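You operate a simulated robot arm through the tools that you are given. There is no shell and no other tool. Be economical: measure what you need, move in short steps, check, and stop when the job is done.

You are at the controls of a simulated robot arm. One attempt, no reset.

JOB
Screw the loose leg into the wooden stool and cap each leg.
Fine: push one felt cap onto each of the three legs.

Only the result counts: the job must be done as asked and must still hold three seconds after the hand-in. Knocking over, shifting, dropping, spilling or breaking anything else fails it. Lids that push on must go on centred and level and be pressed home; caps that screw on are set level and turned clockwise until they are tight.

ROBOT AND FRAMES
A 6-joint arm with a two-finger parallel gripper, fixed in place. Base frame: the origin is at the foot of the arm, x ahead of it, y to its left, z up; the work surface is at about z = 70. Units: cm, rad, N and s.
With the tool pointing down near the work surface it reaches from about 24 to 66 cm from the base axis. Its first joint turns from -1.152 to 1.152 rad. Payload 2.9 kg.
The tool frame sits at the grasp point between the pads (the TCP): z along the fingers, y along the line on which they close. The tips reach 3 cm beyond it. The gripper opens to 11 cm. The fingers are 2 cm wide and 1 cm thick; the gripper's body (4.8 by 11.2 cm) begins 5.5 cm behind the TCP.
Orientation is told as [roll, pitch, yaw] about the base's x, y, z axes, in that order, counted from this pose: with the fingers straight down and closing along the base's y, the tool's x points along the base's -x, its y along +y and its z along -z.

CONTROLS
- The arm moves only by the tool jog_arm. Its argument "motion" is a list of rows, each a list of 7 numbers: the shift along the base's x, y, z in cm, then the turn, a rotation vector about the base's x, y, z in rad, then the finger opening in cm, from 0 to 11. In form: [[dx, dy, dz, rx, ry, rz, jaw], ...]. A call has 1 to 8 rows; each row shifts and turns the commanded pose from where the row before left it. Each row takes 0.2 s and may step no farther than 5 cm and 0.15 rad from the row before; otherwise, or with a gripper value out of range, the whole call is refused. A pose out of reach is approached as far as the arm can. The call stops where the force on the tool passes 70 N (or 10 N more than at its start, if that is more) or the arm is blocked; 0.2 s more then pass. The fingers move at their own pace (about 10.8 cm/s each) and stop on an object; they squeeze with about 33 N. The grip force told is the motor's: it shows also when the fingers shut on nothing. Time passes only in rows, and 0.2 s behind the last, so rows that do not move let the fingers close. The reply holds the time, the measured pose of the TCP, the force on the tool along the base axes, the opening and the grip force, in the units named above and with some noise, with the torque about the TCP (base axes, N m) and any sound that the robot's microphone picked up.
- Cameras (640 x 400 px; columns grow to the right, rows downward): "scene" is fixed at [9.74, 43.27, 137.89]; the picture's right is [-0.73, -0.68, 0.00], its down [-0.40, 0.43, -0.81] and it looks along [0.55, -0.60, -0.58] (base axes); focal length 374 px, centre (320, 200). "wrist" rides on the gripper at [7.2, 1.7, -10.3] in the tool frame; the picture's right is [-0.23, 0.97, 0.00], its down [-0.76, -0.18, -0.62] and it looks along [-0.61, -0.14, 0.78] (tool axes); focal length 222 px, centre (320, 200).
- snapshot(camera): a new picture of that camera. It takes no simulated time.
- locate(camera, pixels): for up to 12 pixels [column, row] of the newest picture of that camera ("zoom" is the newest enlarged one), the place [x, y, z] in the base frame of the surface seen there, good to about 0.2 cm, but the place of the scene camera against the robot may be out by one fixed shift of up to 2.5 cm in any direction. It takes no simulated time.
- close_up(camera, box): a new picture of the part [left, top, right, bottom] of that camera's present view, enlarged. It takes no simulated time.
- close_job(): hands the job in; it is judged then, once.

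Go step by step. Measure first, check grasps and placings, and put right what went wrong. The budget is 80 turns and 54 pictures, counting those below and the enlarged ones. Unless the task says otherwise, let go and move clear before handing in.

The tools are called after "Request:" by a JSON object that holds its "fn" and its "kwargs". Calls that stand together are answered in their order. jog_arm: Moves the arm, as the interface text tells. Its arguments: {"type":"object","properties":{"motion":{"type":"array","items":{"type":"array","items":{"type":"number"}}}},"required":["motion"]} The other tools are called the same way: snapshot (camera) takes a picture; locate (camera, pixels) gives the place of the surface under pixels of a picture; close_up (camera, box) takes an enlarged picture of a part of a camera's view; close_job () hands the job in.

At the start:

```text
clock: 0.0
ee_pos: [41.8, -5.55, 106.94]
ee_rot: [-0.001, -0.001, 0.0]
force: [-0.7, -0.2, 1.0]
ft_torque: [0.0, -0.01, 0.0]
opening: 11.03
gripper_force: 0.1
```

scene: 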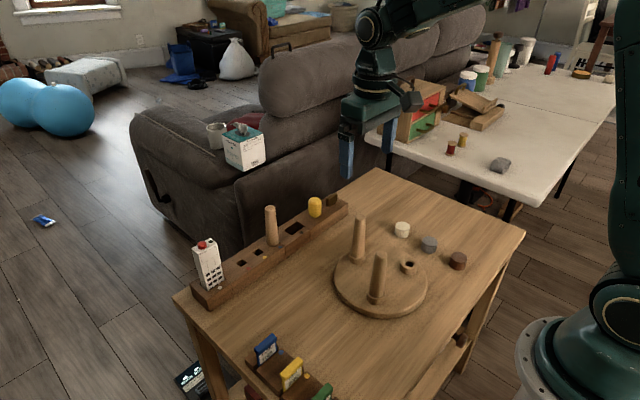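
wrist: 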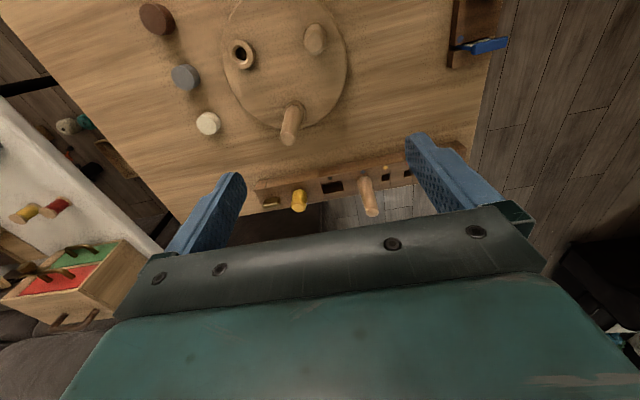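

The stool seat lies with two legs up and a threaded socket near scene (408,267). The loose leg stands in the rack near (270,225), with three caps at (402,229), (429,243) and (458,260). I'll enlarge these to measure them.

Request:
{"fn": "close_up", "kwargs": {"camera": "scene", "box": [320, 200, 480, 320]}}

Request:
{"fn": "close_up", "kwargs": {"camera": "scene", "box": [180, 180, 360, 310]}}

Request:
{"fn": "locate", "kwargs": {"camera": "wrist", "pixels": [[242, 52], [316, 35], [292, 110], [287, 140], [365, 182], [372, 212], [208, 120], [184, 74], [155, 15], [300, 60], [227, 200]]}}

Request:
{"fn": "locate", "kwargs": {"camera": "scene", "pixels": [[270, 208], [272, 240], [359, 221], [380, 255], [409, 265], [402, 224], [429, 238], [458, 255], [420, 330], [355, 300], [316, 200]]}}

```text
3.33 times, centred on (400, 260) of scene
```

zoom: 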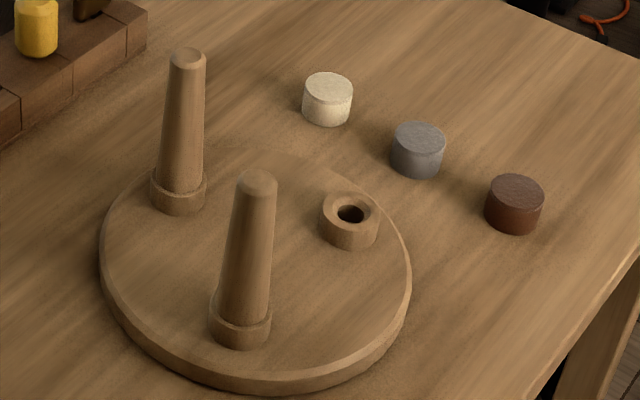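

```text
3.08 times, centred on (270, 245) of scene
```

zoom: 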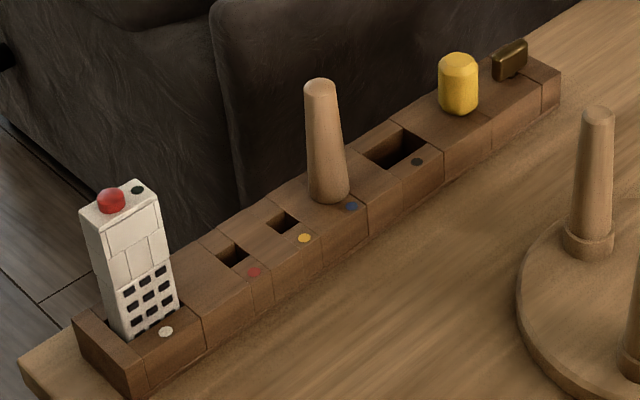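

```text
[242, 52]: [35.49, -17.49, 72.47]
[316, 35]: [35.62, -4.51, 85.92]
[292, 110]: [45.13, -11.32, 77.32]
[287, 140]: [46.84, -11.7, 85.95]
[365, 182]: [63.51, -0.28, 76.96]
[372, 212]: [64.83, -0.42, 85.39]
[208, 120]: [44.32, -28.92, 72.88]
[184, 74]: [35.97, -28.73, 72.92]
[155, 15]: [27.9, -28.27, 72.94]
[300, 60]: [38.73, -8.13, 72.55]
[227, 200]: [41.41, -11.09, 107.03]
```

```text
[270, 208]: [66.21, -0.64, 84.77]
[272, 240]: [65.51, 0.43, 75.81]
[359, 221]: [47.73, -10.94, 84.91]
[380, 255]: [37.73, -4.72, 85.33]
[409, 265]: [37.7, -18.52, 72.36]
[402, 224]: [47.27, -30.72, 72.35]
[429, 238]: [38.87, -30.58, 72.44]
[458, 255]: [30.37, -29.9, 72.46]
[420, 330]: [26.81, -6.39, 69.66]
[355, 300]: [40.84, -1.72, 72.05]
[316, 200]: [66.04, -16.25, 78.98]
```

The wrist camera gives the loose leg at about (64.8,-0.4) with its top at 85.4, the socket at about (35.5,-17.5), and the installed leg tops at about (46.8,-11.7,86) and (35.6,-4.5,86). I'll move above and behind the loose leg to look closer.

Request:
{"fn": "jog_arm", "kwargs": {"motion": [[4, 1, 0, 0, 0, 0, 11], [4, 1, 0, 0, 0, 0, 11], [4, 1, 0, 0, 0, 0, 11], [3, 1, -3, 0, 0, 0, 11], [2, 1, -4, 0, 0, 0, 11], [0, 0, -3, 0, 0, 0, 11], [0, 0, 0, 0, 0, 0, 11]]}}

Request:
{"fn": "snapshot", "kwargs": {"camera": "wrist"}}

```text
clock: 1.6
ee_pos: [58.77, -0.51, 96.72]
ee_rot: [-0.001, -0.001, 0.0]
force: [0.7, 0.4, -0.2]
ft_torque: [-0.01, -0.04, -0.03]
opening: 11.03
gripper_force: 0.2
```

```text
49 pictures are left
```

wrist: 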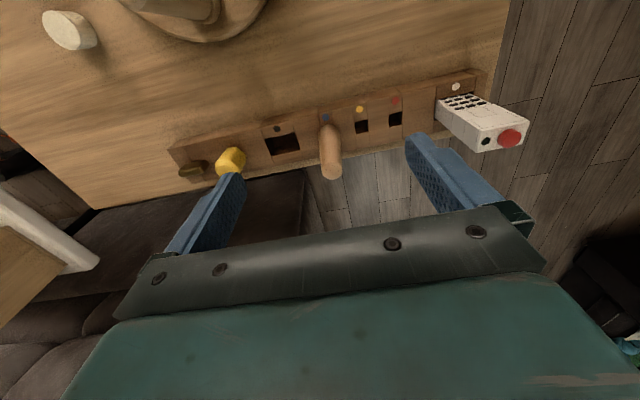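

Request:
{"fn": "close_up", "kwargs": {"camera": "wrist", "box": [280, 90, 380, 190]}}

Request:
{"fn": "locate", "kwargs": {"camera": "wrist", "pixels": [[331, 172], [331, 167], [323, 170], [339, 170], [319, 135], [336, 133], [328, 145], [345, 140], [327, 120], [232, 155], [360, 110], [326, 126]]}}

```text
4.00 times, centred on (330, 140) of wrist
```

zoom: 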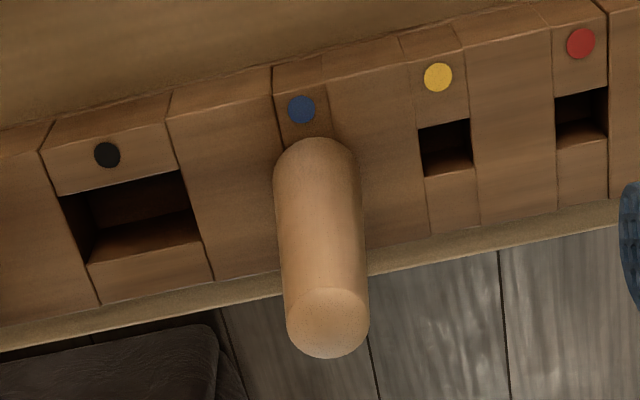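

```text
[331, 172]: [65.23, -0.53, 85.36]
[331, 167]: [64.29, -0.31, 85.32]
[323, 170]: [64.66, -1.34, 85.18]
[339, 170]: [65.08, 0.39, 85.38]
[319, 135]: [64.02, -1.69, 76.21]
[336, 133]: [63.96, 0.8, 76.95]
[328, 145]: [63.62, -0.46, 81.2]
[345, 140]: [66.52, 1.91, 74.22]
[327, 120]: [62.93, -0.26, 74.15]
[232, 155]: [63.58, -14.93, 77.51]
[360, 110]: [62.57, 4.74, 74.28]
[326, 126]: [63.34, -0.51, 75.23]
```

Leg top centre is about (64.8,-0.45,85.4), 2 cm across, and the rack top is at 74.2. I'll move over it, check, then go down to z≈80.8.

Request:
{"fn": "jog_arm", "kwargs": {"motion": [[3, 0, 0, 0, 0, 0, 11], [3, 0, 0, 0, 0, 0, 11], [0, 0, -4, 0, 0, 0, 7], [0, 0, -4, 0, 0, 0, 7], [0, 0, -4, 0, 0, 0, 7], [0, 0, -3.9, 0, 0, 0, 7], [0, 0, 0, 0, 0, 0, 7]]}}

Request:
{"fn": "snapshot", "kwargs": {"camera": "wrist"}}

```text
clock: 3.2
ee_pos: [64.65, -0.43, 81.08]
ee_rot: [0.001, 0.001, 0.002]
force: [-0.2, -0.2, 0.6]
ft_torque: [-0.02, 0.0, 0.03]
opening: 7.02
gripper_force: 0.0
```

```text
47 pictures are left
```

wrist: 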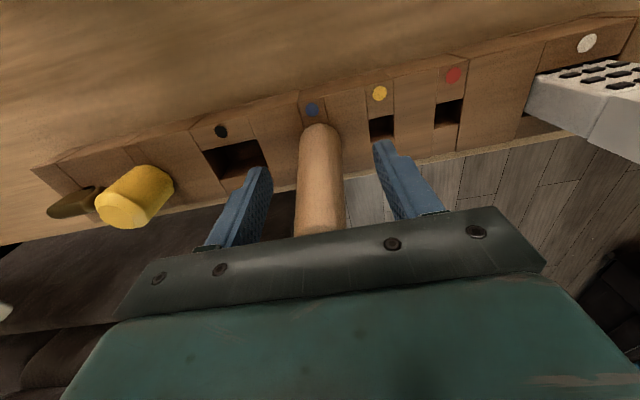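

The leg sits centred between the fingers, so I'll close on it and lift gently.

Request:
{"fn": "jog_arm", "kwargs": {"motion": [[0, 0, 0, 0, 0, 0, 0], [0, 0, 0, 0, 0, 0, 0], [0, 0, 0, 0, 0, 0, 0], [0, 0, 1, 0, 0, 0, 0], [0, 0, 2, 0, 0, 0, 0], [0, 0, 3, 0, 0, 0, 0], [0, 0, 4, 0, 0, 0, 0], [0, 0, 0, 0, 0, 0, 0]]}}

Request:
{"fn": "snapshot", "kwargs": {"camera": "wrist"}}

Request:
{"fn": "close_up", "kwargs": {"camera": "scene", "box": [200, 120, 360, 240]}}

```text
clock: 5.0
ee_pos: [64.56, -0.44, 91.16]
ee_rot: [0.002, -0.001, 0.001]
force: [0.1, -0.8, -1.6]
ft_torque: [-0.02, -0.03, -0.02]
opening: 2.91
gripper_force: 33.2
```

```text
46 pictures are left
```

wrist: 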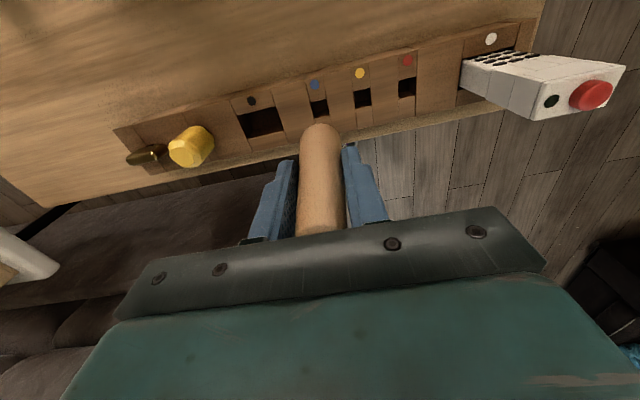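

```text
3.33 times, centred on (280, 180) of scene
```

zoom: 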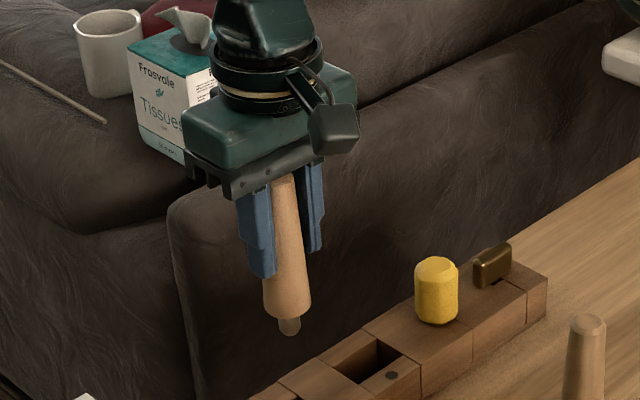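

The leg is lifted, with a short peg visible at zoom (288,326). I'll measure its tilt and peg tip before moving on.

Request:
{"fn": "locate", "kwargs": {"camera": "zoom", "pixels": [[284, 185], [286, 220], [286, 260], [287, 300], [289, 324], [288, 332], [265, 300], [310, 302], [250, 265]]}}

Request:
{"fn": "locate", "kwargs": {"camera": "wrist", "pixels": [[320, 130], [320, 150], [320, 170], [320, 200], [319, 225], [304, 140], [338, 138]]}}

```text
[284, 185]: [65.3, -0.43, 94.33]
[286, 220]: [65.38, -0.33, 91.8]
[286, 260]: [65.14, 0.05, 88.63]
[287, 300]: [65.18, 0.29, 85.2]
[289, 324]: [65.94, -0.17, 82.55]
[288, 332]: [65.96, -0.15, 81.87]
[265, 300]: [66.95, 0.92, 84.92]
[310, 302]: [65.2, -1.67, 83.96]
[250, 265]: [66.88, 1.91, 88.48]
```

```text
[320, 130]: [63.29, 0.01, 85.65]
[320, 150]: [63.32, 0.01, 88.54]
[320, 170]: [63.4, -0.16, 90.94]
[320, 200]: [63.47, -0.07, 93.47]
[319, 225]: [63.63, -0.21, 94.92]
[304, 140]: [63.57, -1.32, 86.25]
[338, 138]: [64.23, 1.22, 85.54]
```

The leg is vertical in the grip, with its shoulder about 6.6 and its peg tip about 8.8 below the TCP. I'll rise and move to where the wrist camera sees the socket unobstructed.

Request:
{"fn": "jog_arm", "kwargs": {"motion": [[-1, -0.5, 4, 0, 0, 0, 0], [-4, -1.2, 3, 0, 0, 0, 0], [-4, -1.2, 1, 0, 0, 0, 0], [-4, -1.2, 0, 0, 0, 0, 0], [-4, -1.2, 0, 0, 0, 0, 0], [-4, -1.2, 0, 0, 0, 0, 0], [-3.5, -1, 0, 0, 0, 0, 0], [0, 0, 0, 0, 0, 0, 0]]}}

Request:
{"fn": "close_up", "kwargs": {"camera": "wrist", "box": [80, 0, 400, 200]}}

```text
refused: row 2 steps farther than a row can; nothing moved
```

```text
2.00 times, centred on (240, 100) of wrist
```

zoom: 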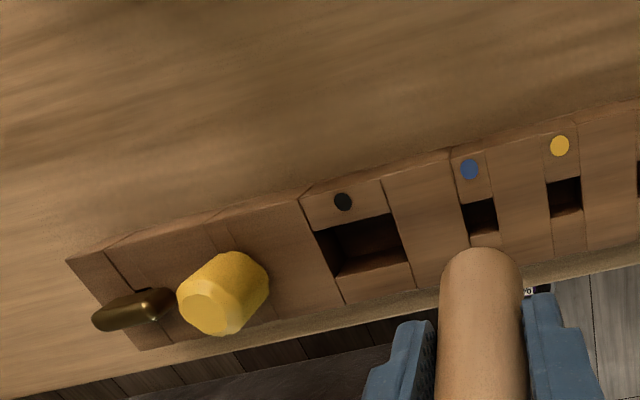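

Row 2 was over the step limit, so nothing moved. I'll repeat it with smaller steps.

Request:
{"fn": "jog_arm", "kwargs": {"motion": [[-1, -0.5, 4, 0, 0, 0, 0], [-3, -1.2, 3, 0, 0, 0, 0], [-4, -1.2, 1, 0, 0, 0, 0], [-4, -1.2, 0, 0, 0, 0, 0], [-4, -1.2, 0, 0, 0, 0, 0], [-4, -1.2, 0, 0, 0, 0, 0], [-4, -1, 0, 0, 0, 0, 0], [0, 0, 0, 0, 0, 0, 0]]}}

Request:
{"fn": "close_up", "kwargs": {"camera": "wrist", "box": [80, 0, 400, 200]}}

```text
clock: 6.8
ee_pos: [40.62, -7.89, 98.81]
ee_rot: [-0.001, 0.0, -0.001]
force: [-0.2, 0.2, -0.7]
ft_torque: [-0.02, -0.01, 0.0]
opening: 2.92
gripper_force: 33.1
```

```text
2.00 times, centred on (240, 100) of wrist
```

zoom: 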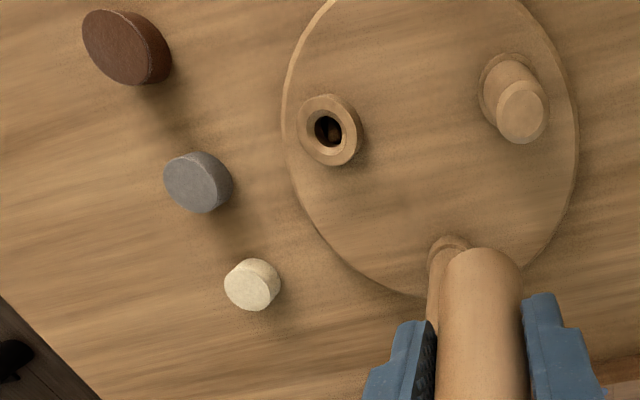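

The socket ring is clear at zoom (328,130). I'll locate points on its face, the caps and leg B's top.

Request:
{"fn": "locate", "kwargs": {"camera": "zoom", "pixels": [[305, 125], [351, 135], [324, 103], [332, 158], [313, 110], [345, 152], [308, 145], [345, 115], [328, 130], [400, 150]]}}

Request:
{"fn": "locate", "kwargs": {"camera": "zoom", "pixels": [[112, 48], [192, 187], [248, 287], [523, 112], [226, 285], [268, 290], [248, 265], [248, 308], [502, 110], [544, 114], [523, 82], [523, 141]]}}

```text
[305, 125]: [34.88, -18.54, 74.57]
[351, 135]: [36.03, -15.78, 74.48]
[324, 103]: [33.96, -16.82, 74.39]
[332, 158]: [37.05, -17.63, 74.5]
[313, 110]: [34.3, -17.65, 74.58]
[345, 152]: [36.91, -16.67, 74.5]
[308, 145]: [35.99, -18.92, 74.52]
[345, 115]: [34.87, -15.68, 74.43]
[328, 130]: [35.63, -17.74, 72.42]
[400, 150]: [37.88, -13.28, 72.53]
```

```text
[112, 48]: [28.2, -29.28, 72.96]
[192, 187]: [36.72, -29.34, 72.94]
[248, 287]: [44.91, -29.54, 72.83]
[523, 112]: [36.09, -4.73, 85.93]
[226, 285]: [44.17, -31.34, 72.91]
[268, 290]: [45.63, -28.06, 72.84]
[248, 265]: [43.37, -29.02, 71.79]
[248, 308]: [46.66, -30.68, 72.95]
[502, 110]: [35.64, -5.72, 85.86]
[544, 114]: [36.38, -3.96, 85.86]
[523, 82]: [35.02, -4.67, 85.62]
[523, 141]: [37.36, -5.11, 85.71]
```

The ring-face points average to a socket centre of about (35.5,-17.2), top 74.5. I'll move over it high up and pre-rotate counter-clockwise.

Request:
{"fn": "jog_arm", "kwargs": {"motion": [[-2, -3.2, 0, 0, 0, 0.15, 0], [-2, -3.1, 0, 0, 0, 0.15, 0], [-1.15, -3, 0, 0, 0, 0.15, 0], [0, 0, -2, 0, 0, 0.15, 0], [0, 0, -2, 0, 0, 0.15, 0], [0, 0, -2, 0, 0, 0.15, 0], [0, 0, -2, 0, 0, 0.15, 0], [0, 0, 0, 0, 0, 0.15, 0]]}}

Request:
{"fn": "jog_arm", "kwargs": {"motion": [[0, 0, 0, 0, 0, 0.15, 0], [0, 0, 0, 0, 0, 0.15, 0], [0, 0, 0, 0, 0, 0.15, 0], [0, 0, 0, 0, 0, 0.15, 0], [0, 0, 0, 0, 0, 0.15, 0], [0, 0, -1, 0, 0, 0.15, 0], [0, 0, -1.5, 0, 0, 0.15, 0], [0, 0, 0, 0, 0, 0, 0]]}}

Request:
{"fn": "close_up", "kwargs": {"camera": "scene", "box": [320, 160, 480, 300]}}

Request:
{"fn": "snapshot", "kwargs": {"camera": "wrist"}}

```text
clock: 8.6
ee_pos: [35.5, -17.29, 90.99]
ee_rot: [0.002, -0.001, 1.204]
force: [0.1, 0.7, -0.7]
ft_torque: [0.04, 0.0, 0.0]
opening: 2.92
gripper_force: 32.7
```

```text
clock: 10.4
ee_pos: [35.56, -17.41, 88.59]
ee_rot: [-0.001, 0.001, 2.253]
force: [0.5, 0.1, -1.6]
ft_torque: [-0.02, -0.02, -0.02]
opening: 2.94
gripper_force: 32.5
```

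```text
2.86 times, centred on (400, 230) of scene
```

zoom: 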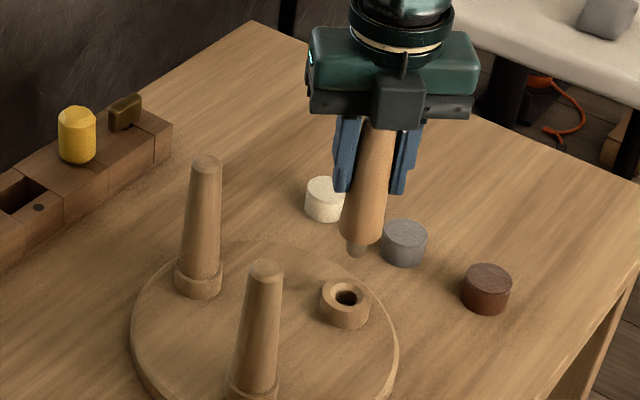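

```text
41 pictures are left
```

wrist: 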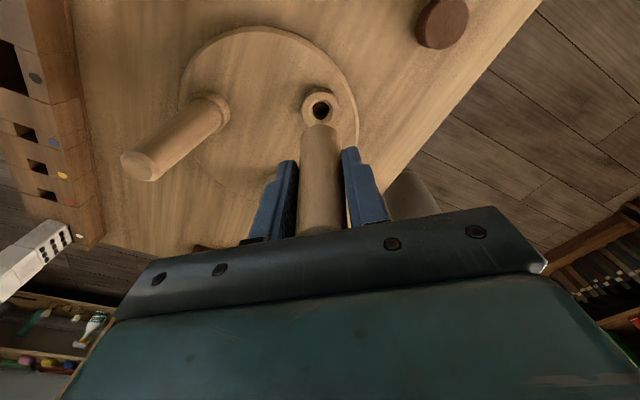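

I reached yaw 2.25. I'll check the leg's axis position and the socket again from this view.

Request:
{"fn": "locate", "kwargs": {"camera": "wrist", "pixels": [[319, 130], [319, 150], [319, 170], [319, 200], [320, 222], [310, 100], [330, 115], [318, 93], [334, 103], [308, 112]]}}

Request:
{"fn": "locate", "kwargs": {"camera": "zoom", "pixels": [[357, 240], [357, 252], [344, 238], [375, 242], [370, 160], [345, 284], [345, 312], [325, 300], [366, 300]]}}

```text
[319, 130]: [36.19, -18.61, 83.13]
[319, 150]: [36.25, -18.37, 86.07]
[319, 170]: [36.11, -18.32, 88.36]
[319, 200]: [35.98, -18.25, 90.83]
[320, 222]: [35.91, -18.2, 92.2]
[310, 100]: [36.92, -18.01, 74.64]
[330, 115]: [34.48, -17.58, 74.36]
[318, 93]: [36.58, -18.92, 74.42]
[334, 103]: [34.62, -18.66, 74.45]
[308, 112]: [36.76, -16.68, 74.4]
```

```text
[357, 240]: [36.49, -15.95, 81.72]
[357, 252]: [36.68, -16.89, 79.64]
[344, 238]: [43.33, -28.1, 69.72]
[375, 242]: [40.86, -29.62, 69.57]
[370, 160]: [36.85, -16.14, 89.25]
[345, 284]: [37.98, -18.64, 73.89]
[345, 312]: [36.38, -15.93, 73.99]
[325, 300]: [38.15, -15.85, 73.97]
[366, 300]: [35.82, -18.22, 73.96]
```

I'll take enlarged views to refine the relative offset between the peg and the socket.

Request:
{"fn": "close_up", "kwargs": {"camera": "scene", "box": [384, 215, 432, 280]}}

Request:
{"fn": "locate", "kwargs": {"camera": "zoom", "pixels": [[300, 100], [320, 200], [320, 300]]}}

Request:
{"fn": "close_up", "kwargs": {"camera": "wrist", "box": [280, 80, 360, 130]}}

```text
6.15 times, centred on (408, 248) of scene
```

zoom: 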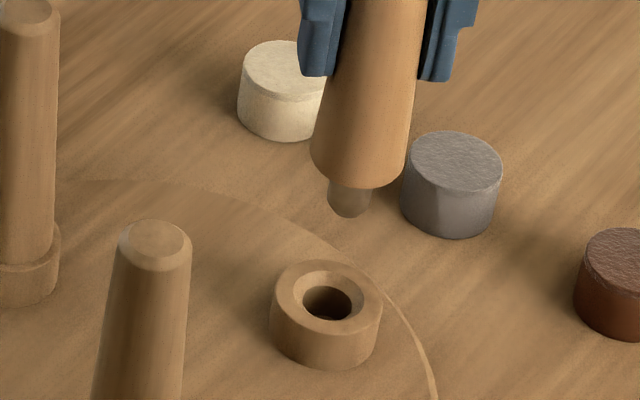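

```text
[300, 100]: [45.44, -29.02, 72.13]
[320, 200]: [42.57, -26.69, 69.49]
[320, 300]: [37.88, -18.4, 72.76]
```

```text
8.00 times, centred on (320, 105) of wrist
```

zoom: 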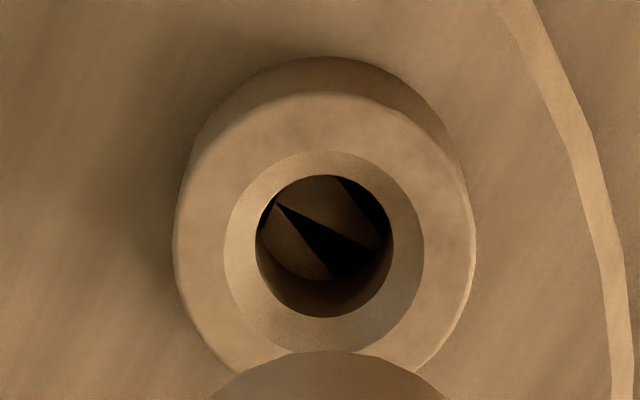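

Request:
{"fn": "locate", "kwargs": {"camera": "zoom", "pixels": [[198, 250], [450, 250], [324, 120], [235, 165], [413, 165], [230, 335], [418, 335], [325, 375], [300, 375], [350, 375]]}}

```text
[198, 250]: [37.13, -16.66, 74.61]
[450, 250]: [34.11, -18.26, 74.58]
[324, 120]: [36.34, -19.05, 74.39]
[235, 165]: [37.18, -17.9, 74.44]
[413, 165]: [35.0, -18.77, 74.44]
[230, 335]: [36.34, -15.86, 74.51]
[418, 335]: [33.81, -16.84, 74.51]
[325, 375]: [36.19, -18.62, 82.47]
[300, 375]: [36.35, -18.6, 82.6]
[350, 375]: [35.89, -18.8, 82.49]
```

Same-camera estimates put the leg axis at (35.58,-17.34) and the socket at (35.58,-17.38), so they're aligned. I'll lower it gently to contact.

Request:
{"fn": "jog_arm", "kwargs": {"motion": [[0, 0, -2, 0, 0, 0, 0], [0, 0, -1.5, 0, 0, 0, 0], [0, 0, -0.7, 0, 0, 0, 0], [0, 0, -0.3, 0, 0, 0, 0], [0, 0, -0.2, 0, 0, 0, 0], [0, 0, 0, 0, 0, 0, 0]]}}

Request:
{"fn": "close_up", "kwargs": {"camera": "scene", "box": [376, 215, 440, 280]}}

```text
clock: 11.8
ee_pos: [35.6, -17.41, 83.77]
ee_rot: [0.001, 0.001, 2.247]
force: [0.4, -0.4, -0.6]
ft_torque: [-0.01, -0.01, 0.0]
opening: 2.93
gripper_force: 33.2
```

```text
6.15 times, centred on (408, 248) of scene
```

zoom: 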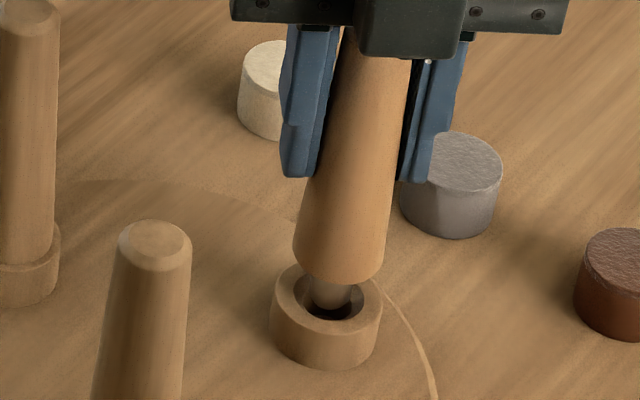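

The peg tip is just entering the chamfer and looks centred. I'll continue down in small steps, watching the force.

Request:
{"fn": "jog_arm", "kwargs": {"motion": [[0, 0, -0.2, 0, 0, 0, 0], [0, 0, -0.2, 0, 0, 0, 0], [0, 0, -0.2, 0, 0, 0, 0], [0, 0, 0, 0, 0, 0, 0]]}}

```text
clock: 12.8
ee_pos: [35.5, -17.37, 83.14]
ee_rot: [-0.001, 0.001, 2.247]
force: [0.6, -1.9, 0.0]
ft_torque: [-0.16, -0.05, -0.01]
opening: 2.9
gripper_force: 33.2
```

Request:
{"fn": "jog_arm", "kwargs": {"motion": [[0, -0.05, -0.2, 0, 0, 0, 0], [0, 0, -0.2, 0, 0, 0, 0], [0, 0, 0, 0, 0, 0, 0]]}}

```text
clock: 13.6
ee_pos: [35.52, -17.48, 82.71]
ee_rot: [0.001, 0.002, 2.249]
force: [1.2, -5.4, 0.3]
ft_torque: [-0.43, -0.14, 0.03]
opening: 2.92
gripper_force: 33.3
```

The socket is pushing the peg toward -y at a point about 8 cm below the TCP, so I'll shift -y a little and continue.

Request:
{"fn": "jog_arm", "kwargs": {"motion": [[-0.03, -0.13, 0, 0, 0, 0, 0], [0, 0, 0, 0, 0, 0, 0]]}}

```text
clock: 14.2
ee_pos: [35.61, -17.54, 82.8]
ee_rot: [-0.002, 0.002, 2.25]
force: [3.5, -1.8, 0.7]
ft_torque: [-0.1, -0.29, 0.01]
opening: 2.91
gripper_force: 33.3
```

Request:
{"fn": "jog_arm", "kwargs": {"motion": [[0.1, -0.05, 0, 0, 0, 0, 0], [0, 0, -0.15, 0, 0, 0, 0], [0, 0, 0, 0, 0, 0, 0]]}}

```text
clock: 15.0
ee_pos: [35.7, -17.53, 82.45]
ee_rot: [0.001, -0.001, 2.248]
force: [-0.5, -0.1, -1.0]
ft_torque: [0.02, -0.01, -0.04]
opening: 2.92
gripper_force: 32.9
```

Forces are back to zero. I'll go lower to find the thread.

Request:
{"fn": "jog_arm", "kwargs": {"motion": [[0, 0, -0.15, 0, 0, 0, 0], [0, 0, -0.15, 0, 0, 0, 0], [0, 0, 0, 0, 0, 0, 0]]}}

Request:
{"fn": "close_up", "kwargs": {"camera": "scene", "box": [376, 215, 440, 280]}}

```text
clock: 15.8
ee_pos: [35.71, -17.65, 82.26]
ee_rot: [0.0, 0.0, 2.248]
force: [0.3, 0.0, 0.2]
ft_torque: [-0.01, 0.0, 0.0]
opening: 2.93
gripper_force: 33.1
```

```text
6.15 times, centred on (408, 248) of scene
```

zoom: 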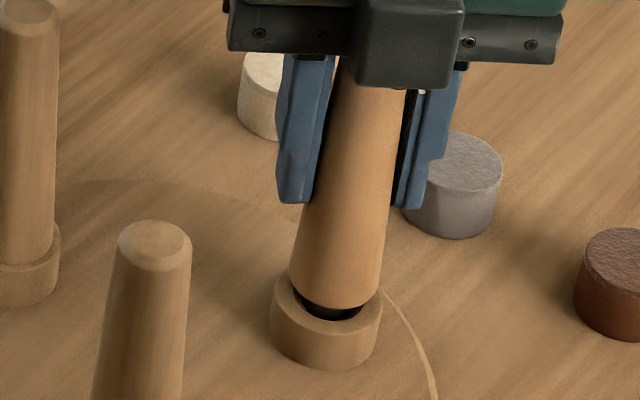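

The leg now looks slightly right of the boss, about 8 zoom pixels. I'll check the leg's position and tilt before turning.

Request:
{"fn": "locate", "kwargs": {"camera": "zoom", "pixels": [[362, 100], [355, 170], [345, 230], [340, 290], [326, 350], [280, 330], [372, 335], [298, 265], [385, 270]]}}

Request:
{"fn": "close_up", "kwargs": {"camera": "wrist", "box": [260, 80, 380, 240]}}

```text
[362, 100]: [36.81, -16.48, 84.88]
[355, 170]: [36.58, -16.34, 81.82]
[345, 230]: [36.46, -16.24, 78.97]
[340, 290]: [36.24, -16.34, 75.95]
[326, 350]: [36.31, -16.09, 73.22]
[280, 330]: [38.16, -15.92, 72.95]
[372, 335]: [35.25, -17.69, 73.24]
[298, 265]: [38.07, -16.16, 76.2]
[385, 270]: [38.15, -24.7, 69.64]
```

```text
2.50 times, centred on (320, 160) of wrist
```

zoom: 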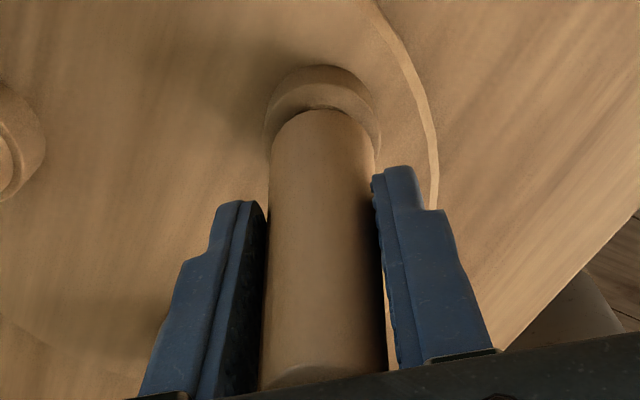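

The wrist view shows the leg centred on the boss (270–375 within 265–382). I'll start turning clockwise and watch the torque.

Request:
{"fn": "jog_arm", "kwargs": {"motion": [[-0.02, -0.01, -0.05, 0, 0, -0.15, 0], [-0.02, -0.01, -0.05, 0, 0, -0.15, 0], [-0.02, -0.01, 0, 0, 0, -0.15, 0], [-0.02, -0.01, 0, 0, 0, -0.15, 0], [-0.02, 0, 0, 0, 0, -0.15, 0], [-0.02, 0, 0, 0, 0, -0.15, 0]]}}

```text
clock: 17.2
ee_pos: [35.56, -17.67, 82.33]
ee_rot: [-0.002, 0.0, 1.346]
force: [-0.4, 0.6, -0.8]
ft_torque: [-0.02, -0.02, 0.0]
opening: 2.91
gripper_force: 33.2
```

There's no resistance yet, so I'll lower until there's a z reaction, then turn.

Request:
{"fn": "jog_arm", "kwargs": {"motion": [[0, 0, -0.15, 0, 0, 0, 0], [0, 0, -0.15, 0, 0, 0, 0], [0, 0, -0.1, 0, 0, 0, 0], [0, 0, 0, 0, 0, 0, 0]]}}

```text
clock: 18.2
ee_pos: [35.58, -17.72, 81.84]
ee_rot: [0.001, 0.001, 1.349]
force: [0.1, -1.0, -1.5]
ft_torque: [0.03, 0.01, 0.0]
opening: 2.89
gripper_force: 33.6
```

Request:
{"fn": "jog_arm", "kwargs": {"motion": [[0, 0, -0.1, 0, 0, 0, 0], [0, 0, -0.1, 0, 0, 0, 0], [0, 0, 0, 0, 0, 0, 0]]}}

Request:
{"fn": "close_up", "kwargs": {"camera": "scene", "box": [376, 215, 440, 280]}}

```text
clock: 19.0
ee_pos: [35.58, -17.55, 81.68]
ee_rot: [0.0, 0.0, 1.348]
force: [-3.8, 1.0, 16.6]
ft_torque: [0.13, 0.3, 0.0]
opening: 2.89
gripper_force: 32.5
```

```text
6.15 times, centred on (408, 248) of scene
```

zoom: 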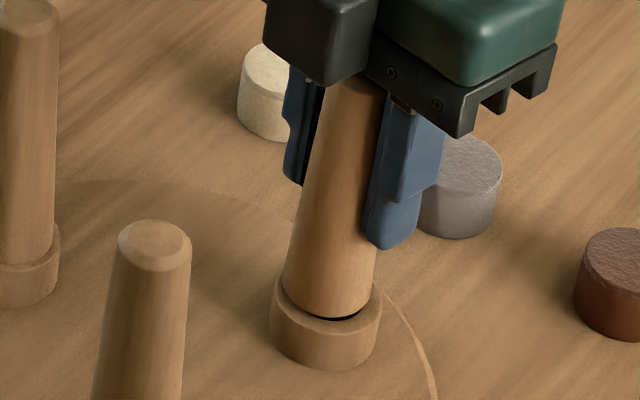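

Contact at z 81.68 with 16 N, leg centred (328 vs 326), and a small gap left. That looks like the thread start, so I'll turn clockwise.

Request:
{"fn": "jog_arm", "kwargs": {"motion": [[-0.05, 0, 0, 0, 0, -0.15, 0], [-0.02, 0.01, 0, 0, 0, -0.15, 0], [-0.02, 0.01, 0, 0, 0, -0.15, 0], [-0.02, 0.01, 0, 0, 0, -0.15, 0], [-0.02, 0.015, 0, 0, 0, -0.15, 0], [-0.015, 0.02, 0, 0, 0, -0.15, 0], [-0.01, 0.02, 0, 0, 0, -0.15, 0], [0, 0, 0, 0, 0, 0, 0]]}}

```text
clock: 20.8
ee_pos: [35.47, -17.56, 81.68]
ee_rot: [0.0, 0.0, 0.298]
force: [-0.3, 0.9, 21.0]
ft_torque: [0.06, -0.03, -0.05]
opening: 2.9
gripper_force: 32.4
```

Request:
{"fn": "jog_arm", "kwargs": {"motion": [[0, 0.02, 0, 0, 0, -0.15, 0], [0, 0.02, 0, 0, 0, -0.15, 0], [0, 0.02, 0, 0, 0, -0.15, 0], [0, 0.02, 0, 0, 0, -0.15, 0], [0.01, 0.02, 0, 0, 0, -0.15, 0], [0.01, 0.02, 0, 0, 0, -0.15, 0], [0.01, 0.015, 0, 0, 0, -0.15, 0], [0, 0, 0, 0, 0, 0, 0]]}}

Request:
{"fn": "close_up", "kwargs": {"camera": "scene", "box": [376, 215, 440, 280]}}

```text
clock: 22.6
ee_pos: [35.5, -17.48, 81.61]
ee_rot: [0.001, -0.001, -0.752]
force: [0.9, 3.9, 9.7]
ft_torque: [0.19, 0.0, -0.21]
opening: 2.75
gripper_force: 33.3
```

```text
6.15 times, centred on (408, 248) of scene
```

zoom: 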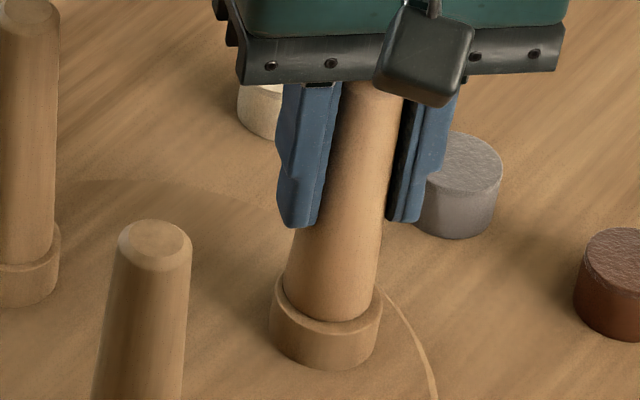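

The gap has closed, force dropped and torque is rising to -0.21, so the thread is pulling in. I'll keep turning clockwise.

Request:
{"fn": "jog_arm", "kwargs": {"motion": [[0.01, -0.02, 0, 0, 0, -0.15, 0], [0.01, 0, -0.02, 0, 0, -0.15, 0], [0.01, 0.01, -0.02, 0, 0, -0.15, 0], [0.02, 0.01, -0.02, 0, 0, -0.15, 0], [0.02, 0, -0.02, 0, 0, -0.15, 0], [0.02, 0, -0.02, 0, 0, -0.15, 0], [0, 0, 0, 0, 0, 0, 0]]}}

```text
clock: 24.2
ee_pos: [35.7, -17.4, 81.6]
ee_rot: [0.002, -0.002, -1.652]
force: [4.1, 1.0, 5.2]
ft_torque: [0.1, -0.15, 0.49]
opening: 2.75
gripper_force: 32.6
```

Resisting torque is now +0.49 N m. I'll keep turning.

Request:
{"fn": "jog_arm", "kwargs": {"motion": [[0.0, 0, -0.02, 0, 0, -0.15, 0], [0.0, 0, -0.02, 0, 0, -0.15, 0], [0.0, -0.01, 0, 0, 0, -0.15, 0], [0.0, -0.01, 0, 0, 0, -0.15, 0], [0, 0, 0, 0, 0, 0, 0]]}}

Request:
{"fn": "close_up", "kwargs": {"camera": "scene", "box": [376, 215, 440, 280]}}

```text
clock: 25.4
ee_pos: [35.48, -17.44, 81.6]
ee_rot: [0.002, 0.001, -2.253]
force: [5.8, -2.3, 2.7]
ft_torque: [-0.15, -0.18, -0.23]
opening: 2.84
gripper_force: 32.9
```

```text
6.15 times, centred on (408, 248) of scene
```

zoom: 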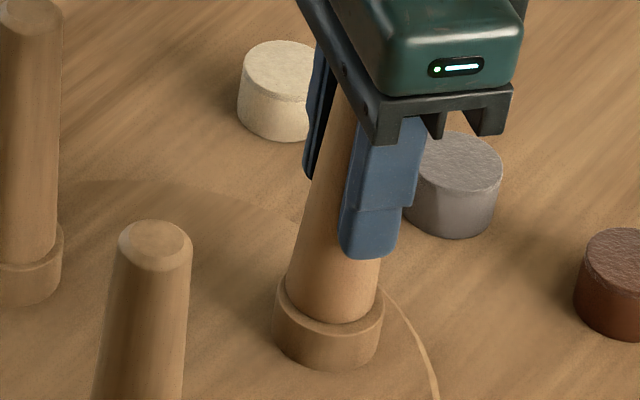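

The stool moved a hair (leg A's ring edge went from 60 to 63 zoom px), so the leg is seated and tight. I'll release, rise straight up and inspect.

Request:
{"fn": "jog_arm", "kwargs": {"motion": [[0, 0, 0, 0, 0, 0, 4], [0, 0, 0, 0, 0, 0, 5], [0, 0, 2, 0, 0, 0, 5], [0, 0, 4, 0, 0, 0, 5], [0, 0, 4, 0, 0, 0.1, 5], [0, 0, 4, 0, 0, 0.15, 5], [0, 0, 3, 0, 0, 0.15, 5], [0, 0, 0, 0, 0, 0, 5]]}}

Request:
{"fn": "close_up", "kwargs": {"camera": "scene", "box": [320, 200, 480, 320]}}

Request:
{"fn": "snapshot", "kwargs": {"camera": "wrist"}}

```text
clock: 27.2
ee_pos: [35.71, -17.25, 98.65]
ee_rot: [0.002, 0.002, -1.85]
force: [0.2, 0.5, 0.1]
ft_torque: [0.03, -0.04, -0.01]
opening: 5.01
gripper_force: 0.0
```

```text
3.33 times, centred on (400, 260) of scene
```

zoom: 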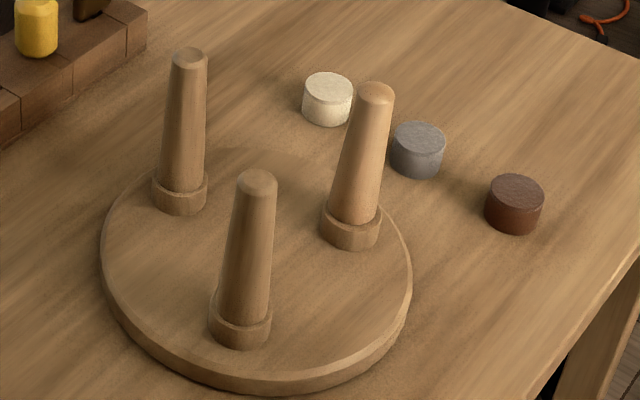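

```text
31 pictures are left
```

wrist: 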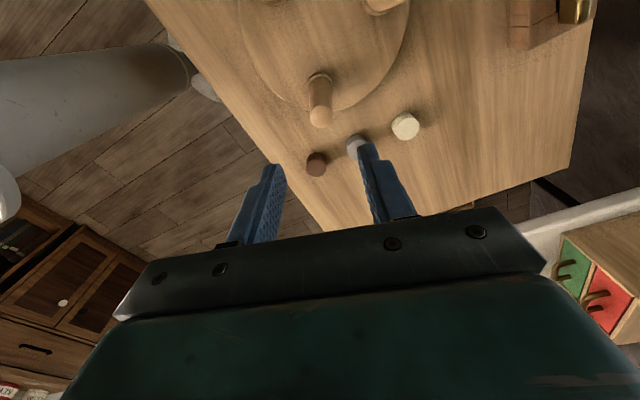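

The leg stands. I'll compare its top and base heights with the other legs to judge seating.

Request:
{"fn": "locate", "kwargs": {"camera": "zoom", "pixels": [[188, 54], [257, 182], [375, 93], [354, 215], [186, 185], [243, 315], [352, 240], [356, 200], [370, 120]]}}

Request:
{"fn": "close_up", "kwargs": {"camera": "scene", "box": [350, 210, 430, 310]}}

```text
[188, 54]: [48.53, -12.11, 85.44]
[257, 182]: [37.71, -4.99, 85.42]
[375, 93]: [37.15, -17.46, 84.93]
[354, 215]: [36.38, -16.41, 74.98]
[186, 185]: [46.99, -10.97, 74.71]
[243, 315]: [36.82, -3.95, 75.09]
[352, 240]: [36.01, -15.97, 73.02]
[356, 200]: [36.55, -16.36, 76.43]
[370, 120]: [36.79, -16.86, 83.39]
```

```text
4.00 times, centred on (390, 260) of scene
```

zoom: 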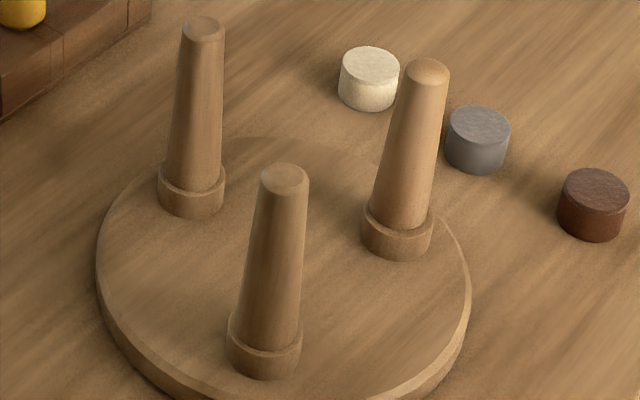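

The new leg sits on its boss like the others. To be sure it is tight, I'll do one more verifying stroke: rotate back, re-measure its top, then grip and turn.

Request:
{"fn": "jog_arm", "kwargs": {"motion": [[-1, 0, 0, 0, 0, 0.15, 7], [-2, 0, 0, 0, 0, 0.15, 7], [-2, 0, 0, 0, 0, 0.15, 7], [0, 0, 0, 0, 0, 0.15, 7], [0, 0, 0, 0, 0, 0.15, 7], [0, 0, 0, 0, 0, 0.15, 7], [0, 0, 0, 0, 0, 0.15, 7], [0, 0, 0, 0, 0, 0.15, 7]]}}

Request:
{"fn": "jog_arm", "kwargs": {"motion": [[0, 0, 0, 0, 0, 0.15, 7], [0, 0, 0, 0, 0, 0.15, 7], [0, 0, 0, 0, 0, 0.15, 7], [0, 0, 0, 0, 0, 0.15, 7], [0, 0, 0, 0, 0, 0, 7]]}}

Request:
{"fn": "close_up", "kwargs": {"camera": "wrist", "box": [160, 0, 480, 200]}}

```text
clock: 29.0
ee_pos: [30.5, -17.48, 98.63]
ee_rot: [0.0, 0.0, -0.648]
force: [-1.0, 1.0, 0.4]
ft_torque: [-0.03, 0.02, -0.02]
opening: 7.0
gripper_force: 0.0
```

```text
clock: 30.2
ee_pos: [30.62, -17.55, 98.57]
ee_rot: [0.0, 0.001, -0.048]
force: [-0.5, 0.2, -0.2]
ft_torque: [0.03, 0.01, 0.01]
opening: 7.02
gripper_force: 0.0
```

```text
2.00 times, centred on (320, 100) of wrist
```

zoom: 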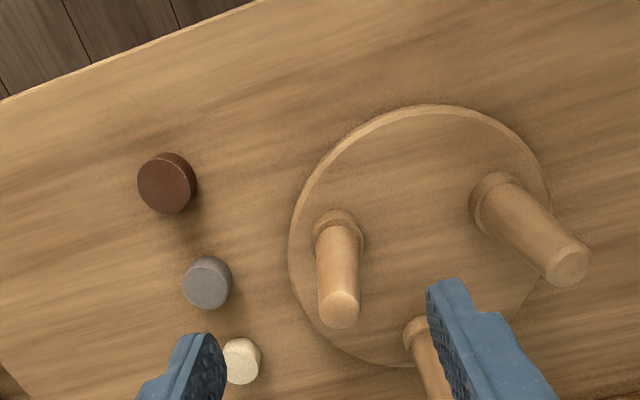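

Clear view: leg C's top at zoom (340,310), leg B's at (567,265), caps on the left. I'll locate them all.

Request:
{"fn": "locate", "kwargs": {"camera": "zoom", "pixels": [[340, 310], [324, 309], [356, 310], [340, 296], [340, 324], [567, 265], [552, 265], [586, 262], [567, 250], [570, 283], [338, 240], [340, 270]]}}

Request:
{"fn": "locate", "kwargs": {"camera": "zoom", "pixels": [[140, 185], [193, 188], [167, 157], [167, 210], [186, 285], [228, 290], [207, 265], [207, 307], [225, 364], [258, 366], [241, 345], [241, 382]]}}

```text
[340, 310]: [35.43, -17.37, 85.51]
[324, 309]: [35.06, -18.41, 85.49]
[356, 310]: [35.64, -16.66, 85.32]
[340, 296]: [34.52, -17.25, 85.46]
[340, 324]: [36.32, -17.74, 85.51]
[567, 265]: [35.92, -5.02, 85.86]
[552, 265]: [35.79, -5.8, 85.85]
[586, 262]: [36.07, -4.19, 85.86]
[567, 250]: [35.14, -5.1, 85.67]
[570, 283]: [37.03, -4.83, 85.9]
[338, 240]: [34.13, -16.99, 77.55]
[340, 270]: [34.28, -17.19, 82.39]
```

```text
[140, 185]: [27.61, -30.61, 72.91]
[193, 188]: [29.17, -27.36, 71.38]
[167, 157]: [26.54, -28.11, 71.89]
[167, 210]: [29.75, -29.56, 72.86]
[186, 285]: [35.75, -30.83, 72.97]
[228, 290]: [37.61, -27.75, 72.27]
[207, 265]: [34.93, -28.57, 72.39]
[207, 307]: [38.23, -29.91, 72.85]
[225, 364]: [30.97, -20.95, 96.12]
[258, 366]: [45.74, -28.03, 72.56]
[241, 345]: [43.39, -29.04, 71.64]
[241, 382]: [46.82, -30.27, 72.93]
```

Leg C's top centre is (35.4,-17.4,85.5) and it is vertical. I'll grip it and do the verifying clockwise stroke.

Request:
{"fn": "jog_arm", "kwargs": {"motion": [[2.4, 0.05, -4, 0, 0, 0, 7], [2.35, 0.05, -4, 0, 0, 0, 7], [0, 0, -4, 0, 0, 0, 7], [0, 0, -4, 0, 0, 0, 7], [0, 0, -1.5, 0, 0, 0, 7], [0, 0, 0, 0, 0, 0, 0], [0, 0, 0, 0, 0, 0, 0], [0, 0, 0, 0, 0, 0, 0]]}}

```text
clock: 32.0
ee_pos: [35.33, -17.56, 80.95]
ee_rot: [0.003, 0.0, -0.05]
force: [2.1, 3.9, -7.2]
ft_torque: [0.26, 0.03, 0.19]
opening: 2.77
gripper_force: 33.1
```

Request:
{"fn": "jog_arm", "kwargs": {"motion": [[0, 0.08, 0, 0, 0, -0.15, 0], [0, 0, 0, 0, 0, -0.15, 0], [0, 0, 0, 0, 0, -0.15, 0], [0, 0, 0, 0, 0, 0, 0]]}}

Request:
{"fn": "close_up", "kwargs": {"camera": "scene", "box": [320, 200, 480, 320]}}

```text
clock: 33.0
ee_pos: [35.35, -17.53, 81.12]
ee_rot: [-0.001, -0.002, -0.505]
force: [-1.3, -9.0, 3.7]
ft_torque: [-0.28, 0.01, -0.04]
opening: 2.96
gripper_force: 32.9
```

```text
3.33 times, centred on (400, 260) of scene
```

zoom: 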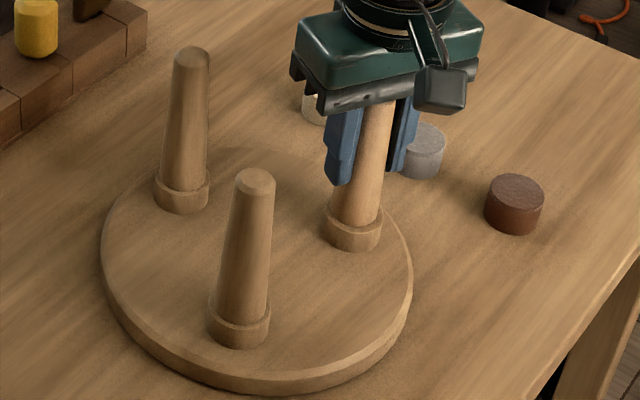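

The stool is turning very slightly along with it (leg A's top from 188 to 191 px), which suggests it's tight. One short stroke to read the torque.

Request:
{"fn": "jog_arm", "kwargs": {"motion": [[0, -0.08, 0, 0, 0, -0.1, 0]]}}

Request:
{"fn": "jog_arm", "kwargs": {"motion": [[0, 0, 0, 0, 0, -0.1, 0]]}}

Request:
{"fn": "jog_arm", "kwargs": {"motion": [[0, 0, 0, 0, 0, -0.1, 0]]}}

```text
clock: 33.4
ee_pos: [35.26, -17.45, 81.05]
ee_rot: [0.001, -0.001, -0.6]
force: [-1.5, -6.8, 6.7]
ft_torque: [-0.13, 0.04, 0.16]
opening: 2.93
gripper_force: 32.8
```

```text
clock: 33.8
ee_pos: [35.2, -17.33, 81.14]
ee_rot: [-0.001, 0.0, -0.702]
force: [-2.9, -5.8, 9.4]
ft_torque: [-0.03, 0.09, 0.08]
opening: 2.87
gripper_force: 33.0
```

```text
clock: 34.2
ee_pos: [35.22, -17.21, 80.99]
ee_rot: [0.002, 0.001, -0.802]
force: [-1.6, -2.9, 8.7]
ft_torque: [-0.06, 0.1, 0.12]
opening: 2.78
gripper_force: 33.1
```

The opening cycles 2.77→2.96→2.78 over about 0.75 rad, so the fingers are slipping around a leg that no longer turns: it is tight. I'll release, rise and move back to inspect.

Request:
{"fn": "jog_arm", "kwargs": {"motion": [[0, 0, 0, 0, 0, 0, 4], [0, 0, 0, 0, 0, 0, 6], [0, 0, 4, 0, 0, 0.1, 6], [0, 0, 4, 0, 0, 0.15, 6], [0, 0, 4, 0, 0, 0.15, 6], [-2, 0, 4, 0, 0, 0.15, 6], [-3, 0, 1.5, 0, 0, 0.15, 6], [0, 0, 0, 0, 0, 0.1, 6]]}}

Request:
{"fn": "close_up", "kwargs": {"camera": "scene", "box": [380, 215, 440, 275]}}

Request:
{"fn": "close_up", "kwargs": {"camera": "wrist", "box": [160, 0, 480, 200]}}

```text
clock: 36.0
ee_pos: [30.3, -17.27, 98.48]
ee_rot: [-0.001, 0.0, 0.001]
force: [-0.7, -0.2, -0.4]
ft_torque: [-0.03, 0.0, 0.01]
opening: 5.97
gripper_force: 0.1
```

```text
6.67 times, centred on (410, 245) of scene
```

zoom: 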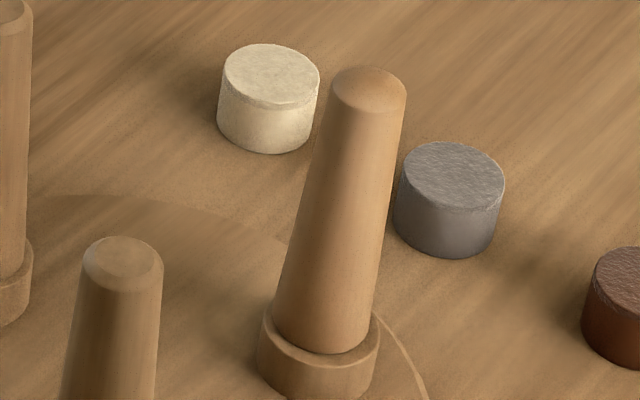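

```text
2.00 times, centred on (320, 100) of wrist
```

zoom: 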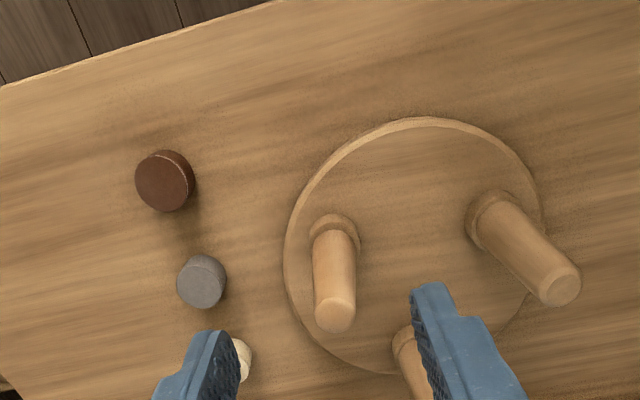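

The leg is seated all round. Now the caps, gray first (centre ~(36.7,-29.35)): I'll go above it and measure there.

Request:
{"fn": "jog_arm", "kwargs": {"motion": [[2, -4, 0, 0, 0, 0, 6], [2, -4, 0, 0, 0, 0, 6], [2.2, -4, -1, 0, 0, 0, 6], [0, 0, -4, 0, 0, 0, 6], [0, 0, -4, 0, 0, 0, 6], [0, 0, -4, 0, 0, 0, 6], [0, 0, -4, 0, 0, 0, 6], [0, 0, 0, 0, 0, 0, 6]]}}

Request:
{"fn": "close_up", "kwargs": {"camera": "wrist", "box": [220, 60, 420, 200]}}

```text
clock: 37.8
ee_pos: [36.33, -29.45, 81.54]
ee_rot: [-0.001, -0.001, -0.001]
force: [0.2, 0.3, -0.1]
ft_torque: [0.0, 0.03, 0.03]
opening: 6.0
gripper_force: 0.1
```

```text
2.86 times, centred on (320, 130) of wrist
```

zoom: 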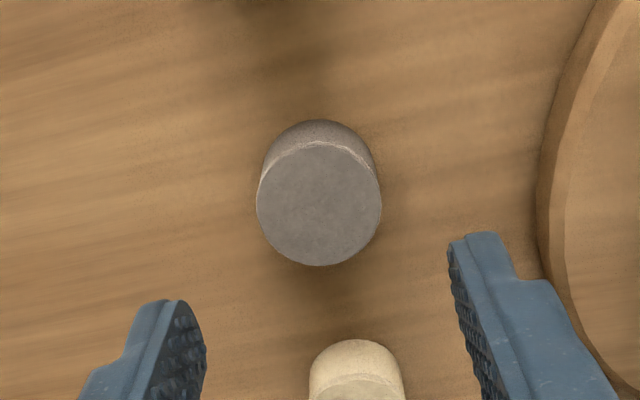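

Request:
{"fn": "locate", "kwargs": {"camera": "zoom", "pixels": [[319, 204], [262, 204], [376, 204], [319, 150], [319, 261], [279, 164], [359, 246], [279, 246], [359, 164]]}}

```text
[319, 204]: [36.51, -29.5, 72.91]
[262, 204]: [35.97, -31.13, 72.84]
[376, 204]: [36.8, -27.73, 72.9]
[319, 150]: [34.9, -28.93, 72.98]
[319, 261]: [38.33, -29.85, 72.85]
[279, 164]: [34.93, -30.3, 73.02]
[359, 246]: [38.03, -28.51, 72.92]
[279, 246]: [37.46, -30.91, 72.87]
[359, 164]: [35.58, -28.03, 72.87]
```

Gray cap centre is (36.5,-29.43), diameter 3.5, top 72.9, and the TCP is nearly over it. I'll descend to 73.9, grip and lift slightly.

Request:
{"fn": "jog_arm", "kwargs": {"motion": [[0.1, 0, -4, 0, 0, 0, 6], [0, 0, -2.6, 0, 0, 0, 6], [0, 0, -1, 0, 0, 0, 6], [0, 0, 0, 0, 0, 0, 0], [0, 0, 0, 0, 0, 0, 0], [0, 0, 0, 0, 0, 0, 0], [0, 0, 1, 0, 0, 0, 0], [0, 0, 3, 0, 0, 0, 0]]}}

Request:
{"fn": "close_up", "kwargs": {"camera": "wrist", "box": [220, 60, 420, 240]}}

Request:
{"fn": "close_up", "kwargs": {"camera": "scene", "box": [380, 190, 480, 270]}}

```text
clock: 39.6
ee_pos: [36.61, -29.4, 77.85]
ee_rot: [0.0, 0.002, 0.0]
force: [0.8, 0.4, -1.2]
ft_torque: [0.0, -0.02, 0.02]
opening: 3.79
gripper_force: 33.4
```

```text
2.22 times, centred on (320, 150) of wrist
```

zoom: 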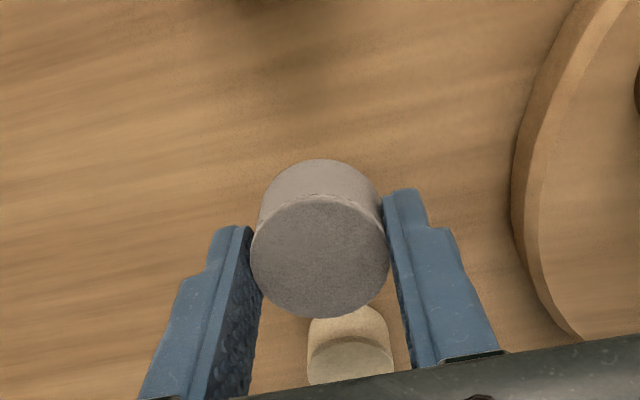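

```text
5.00 times, centred on (430, 230) of scene
```

zoom: 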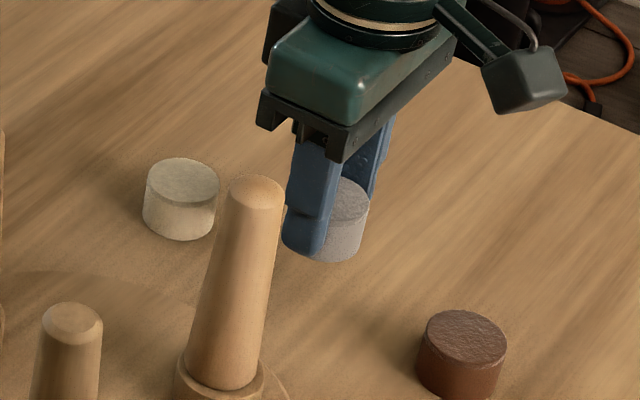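

The gray cap is held. I'll check its level and centre relative to the TCP.

Request:
{"fn": "close_up", "kwargs": {"camera": "wrist", "box": [220, 60, 420, 240]}}

Request:
{"fn": "locate", "kwargs": {"camera": "zoom", "pixels": [[320, 256], [256, 256], [384, 256], [320, 206], [320, 312], [275, 217], [365, 295], [275, 295], [365, 217]]}}

```text
2.22 times, centred on (320, 150) of wrist
```

zoom: 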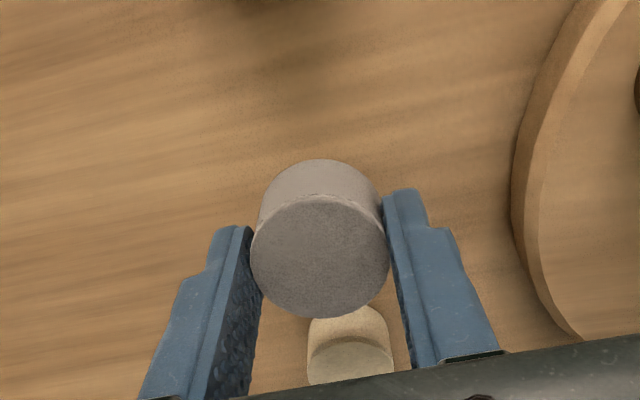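

```text
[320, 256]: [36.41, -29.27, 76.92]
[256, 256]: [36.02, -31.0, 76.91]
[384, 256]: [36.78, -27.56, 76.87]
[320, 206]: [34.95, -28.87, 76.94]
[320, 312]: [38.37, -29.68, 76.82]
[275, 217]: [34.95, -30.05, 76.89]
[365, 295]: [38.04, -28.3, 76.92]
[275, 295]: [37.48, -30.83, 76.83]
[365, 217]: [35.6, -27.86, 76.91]
```

The cap is level, centred about (-0.05,+0.1) from the TCP. I'll rise and move partway toward leg C to re-measure its top.

Request:
{"fn": "jog_arm", "kwargs": {"motion": [[0, 0, 4, 0, 0, 0, 0], [0, 0, 4, 0, 0, 0, 0], [0, 0, 4, 0, 0, 0, 0], [0, 0, 2.5, 0, 0, 0, 0], [-0.5, 3.5, 0, 0, 0, 0, 0], [-0.6, 3.5, 0, 0, 0, 0, 0], [0, 0, 0, 0, 0, 0, 0]]}}

Request:
{"fn": "close_up", "kwargs": {"camera": "wrist", "box": [300, 60, 500, 200]}}

```text
clock: 41.2
ee_pos: [35.45, -22.02, 92.51]
ee_rot: [0.0, 0.0, -0.002]
force: [-0.1, -0.4, 0.8]
ft_torque: [-0.02, -0.03, 0.02]
opening: 3.75
gripper_force: 32.9
```

```text
2.86 times, centred on (400, 130) of wrist
```

zoom: 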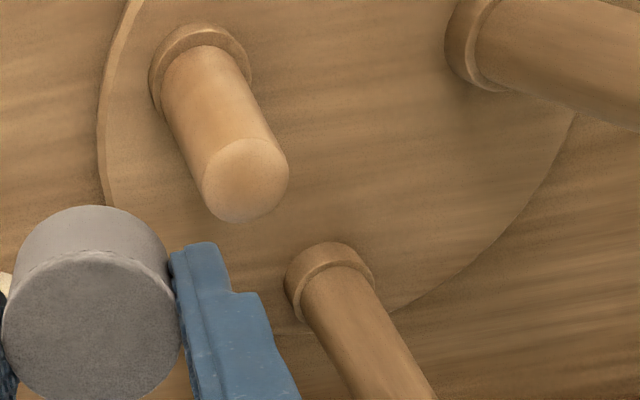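

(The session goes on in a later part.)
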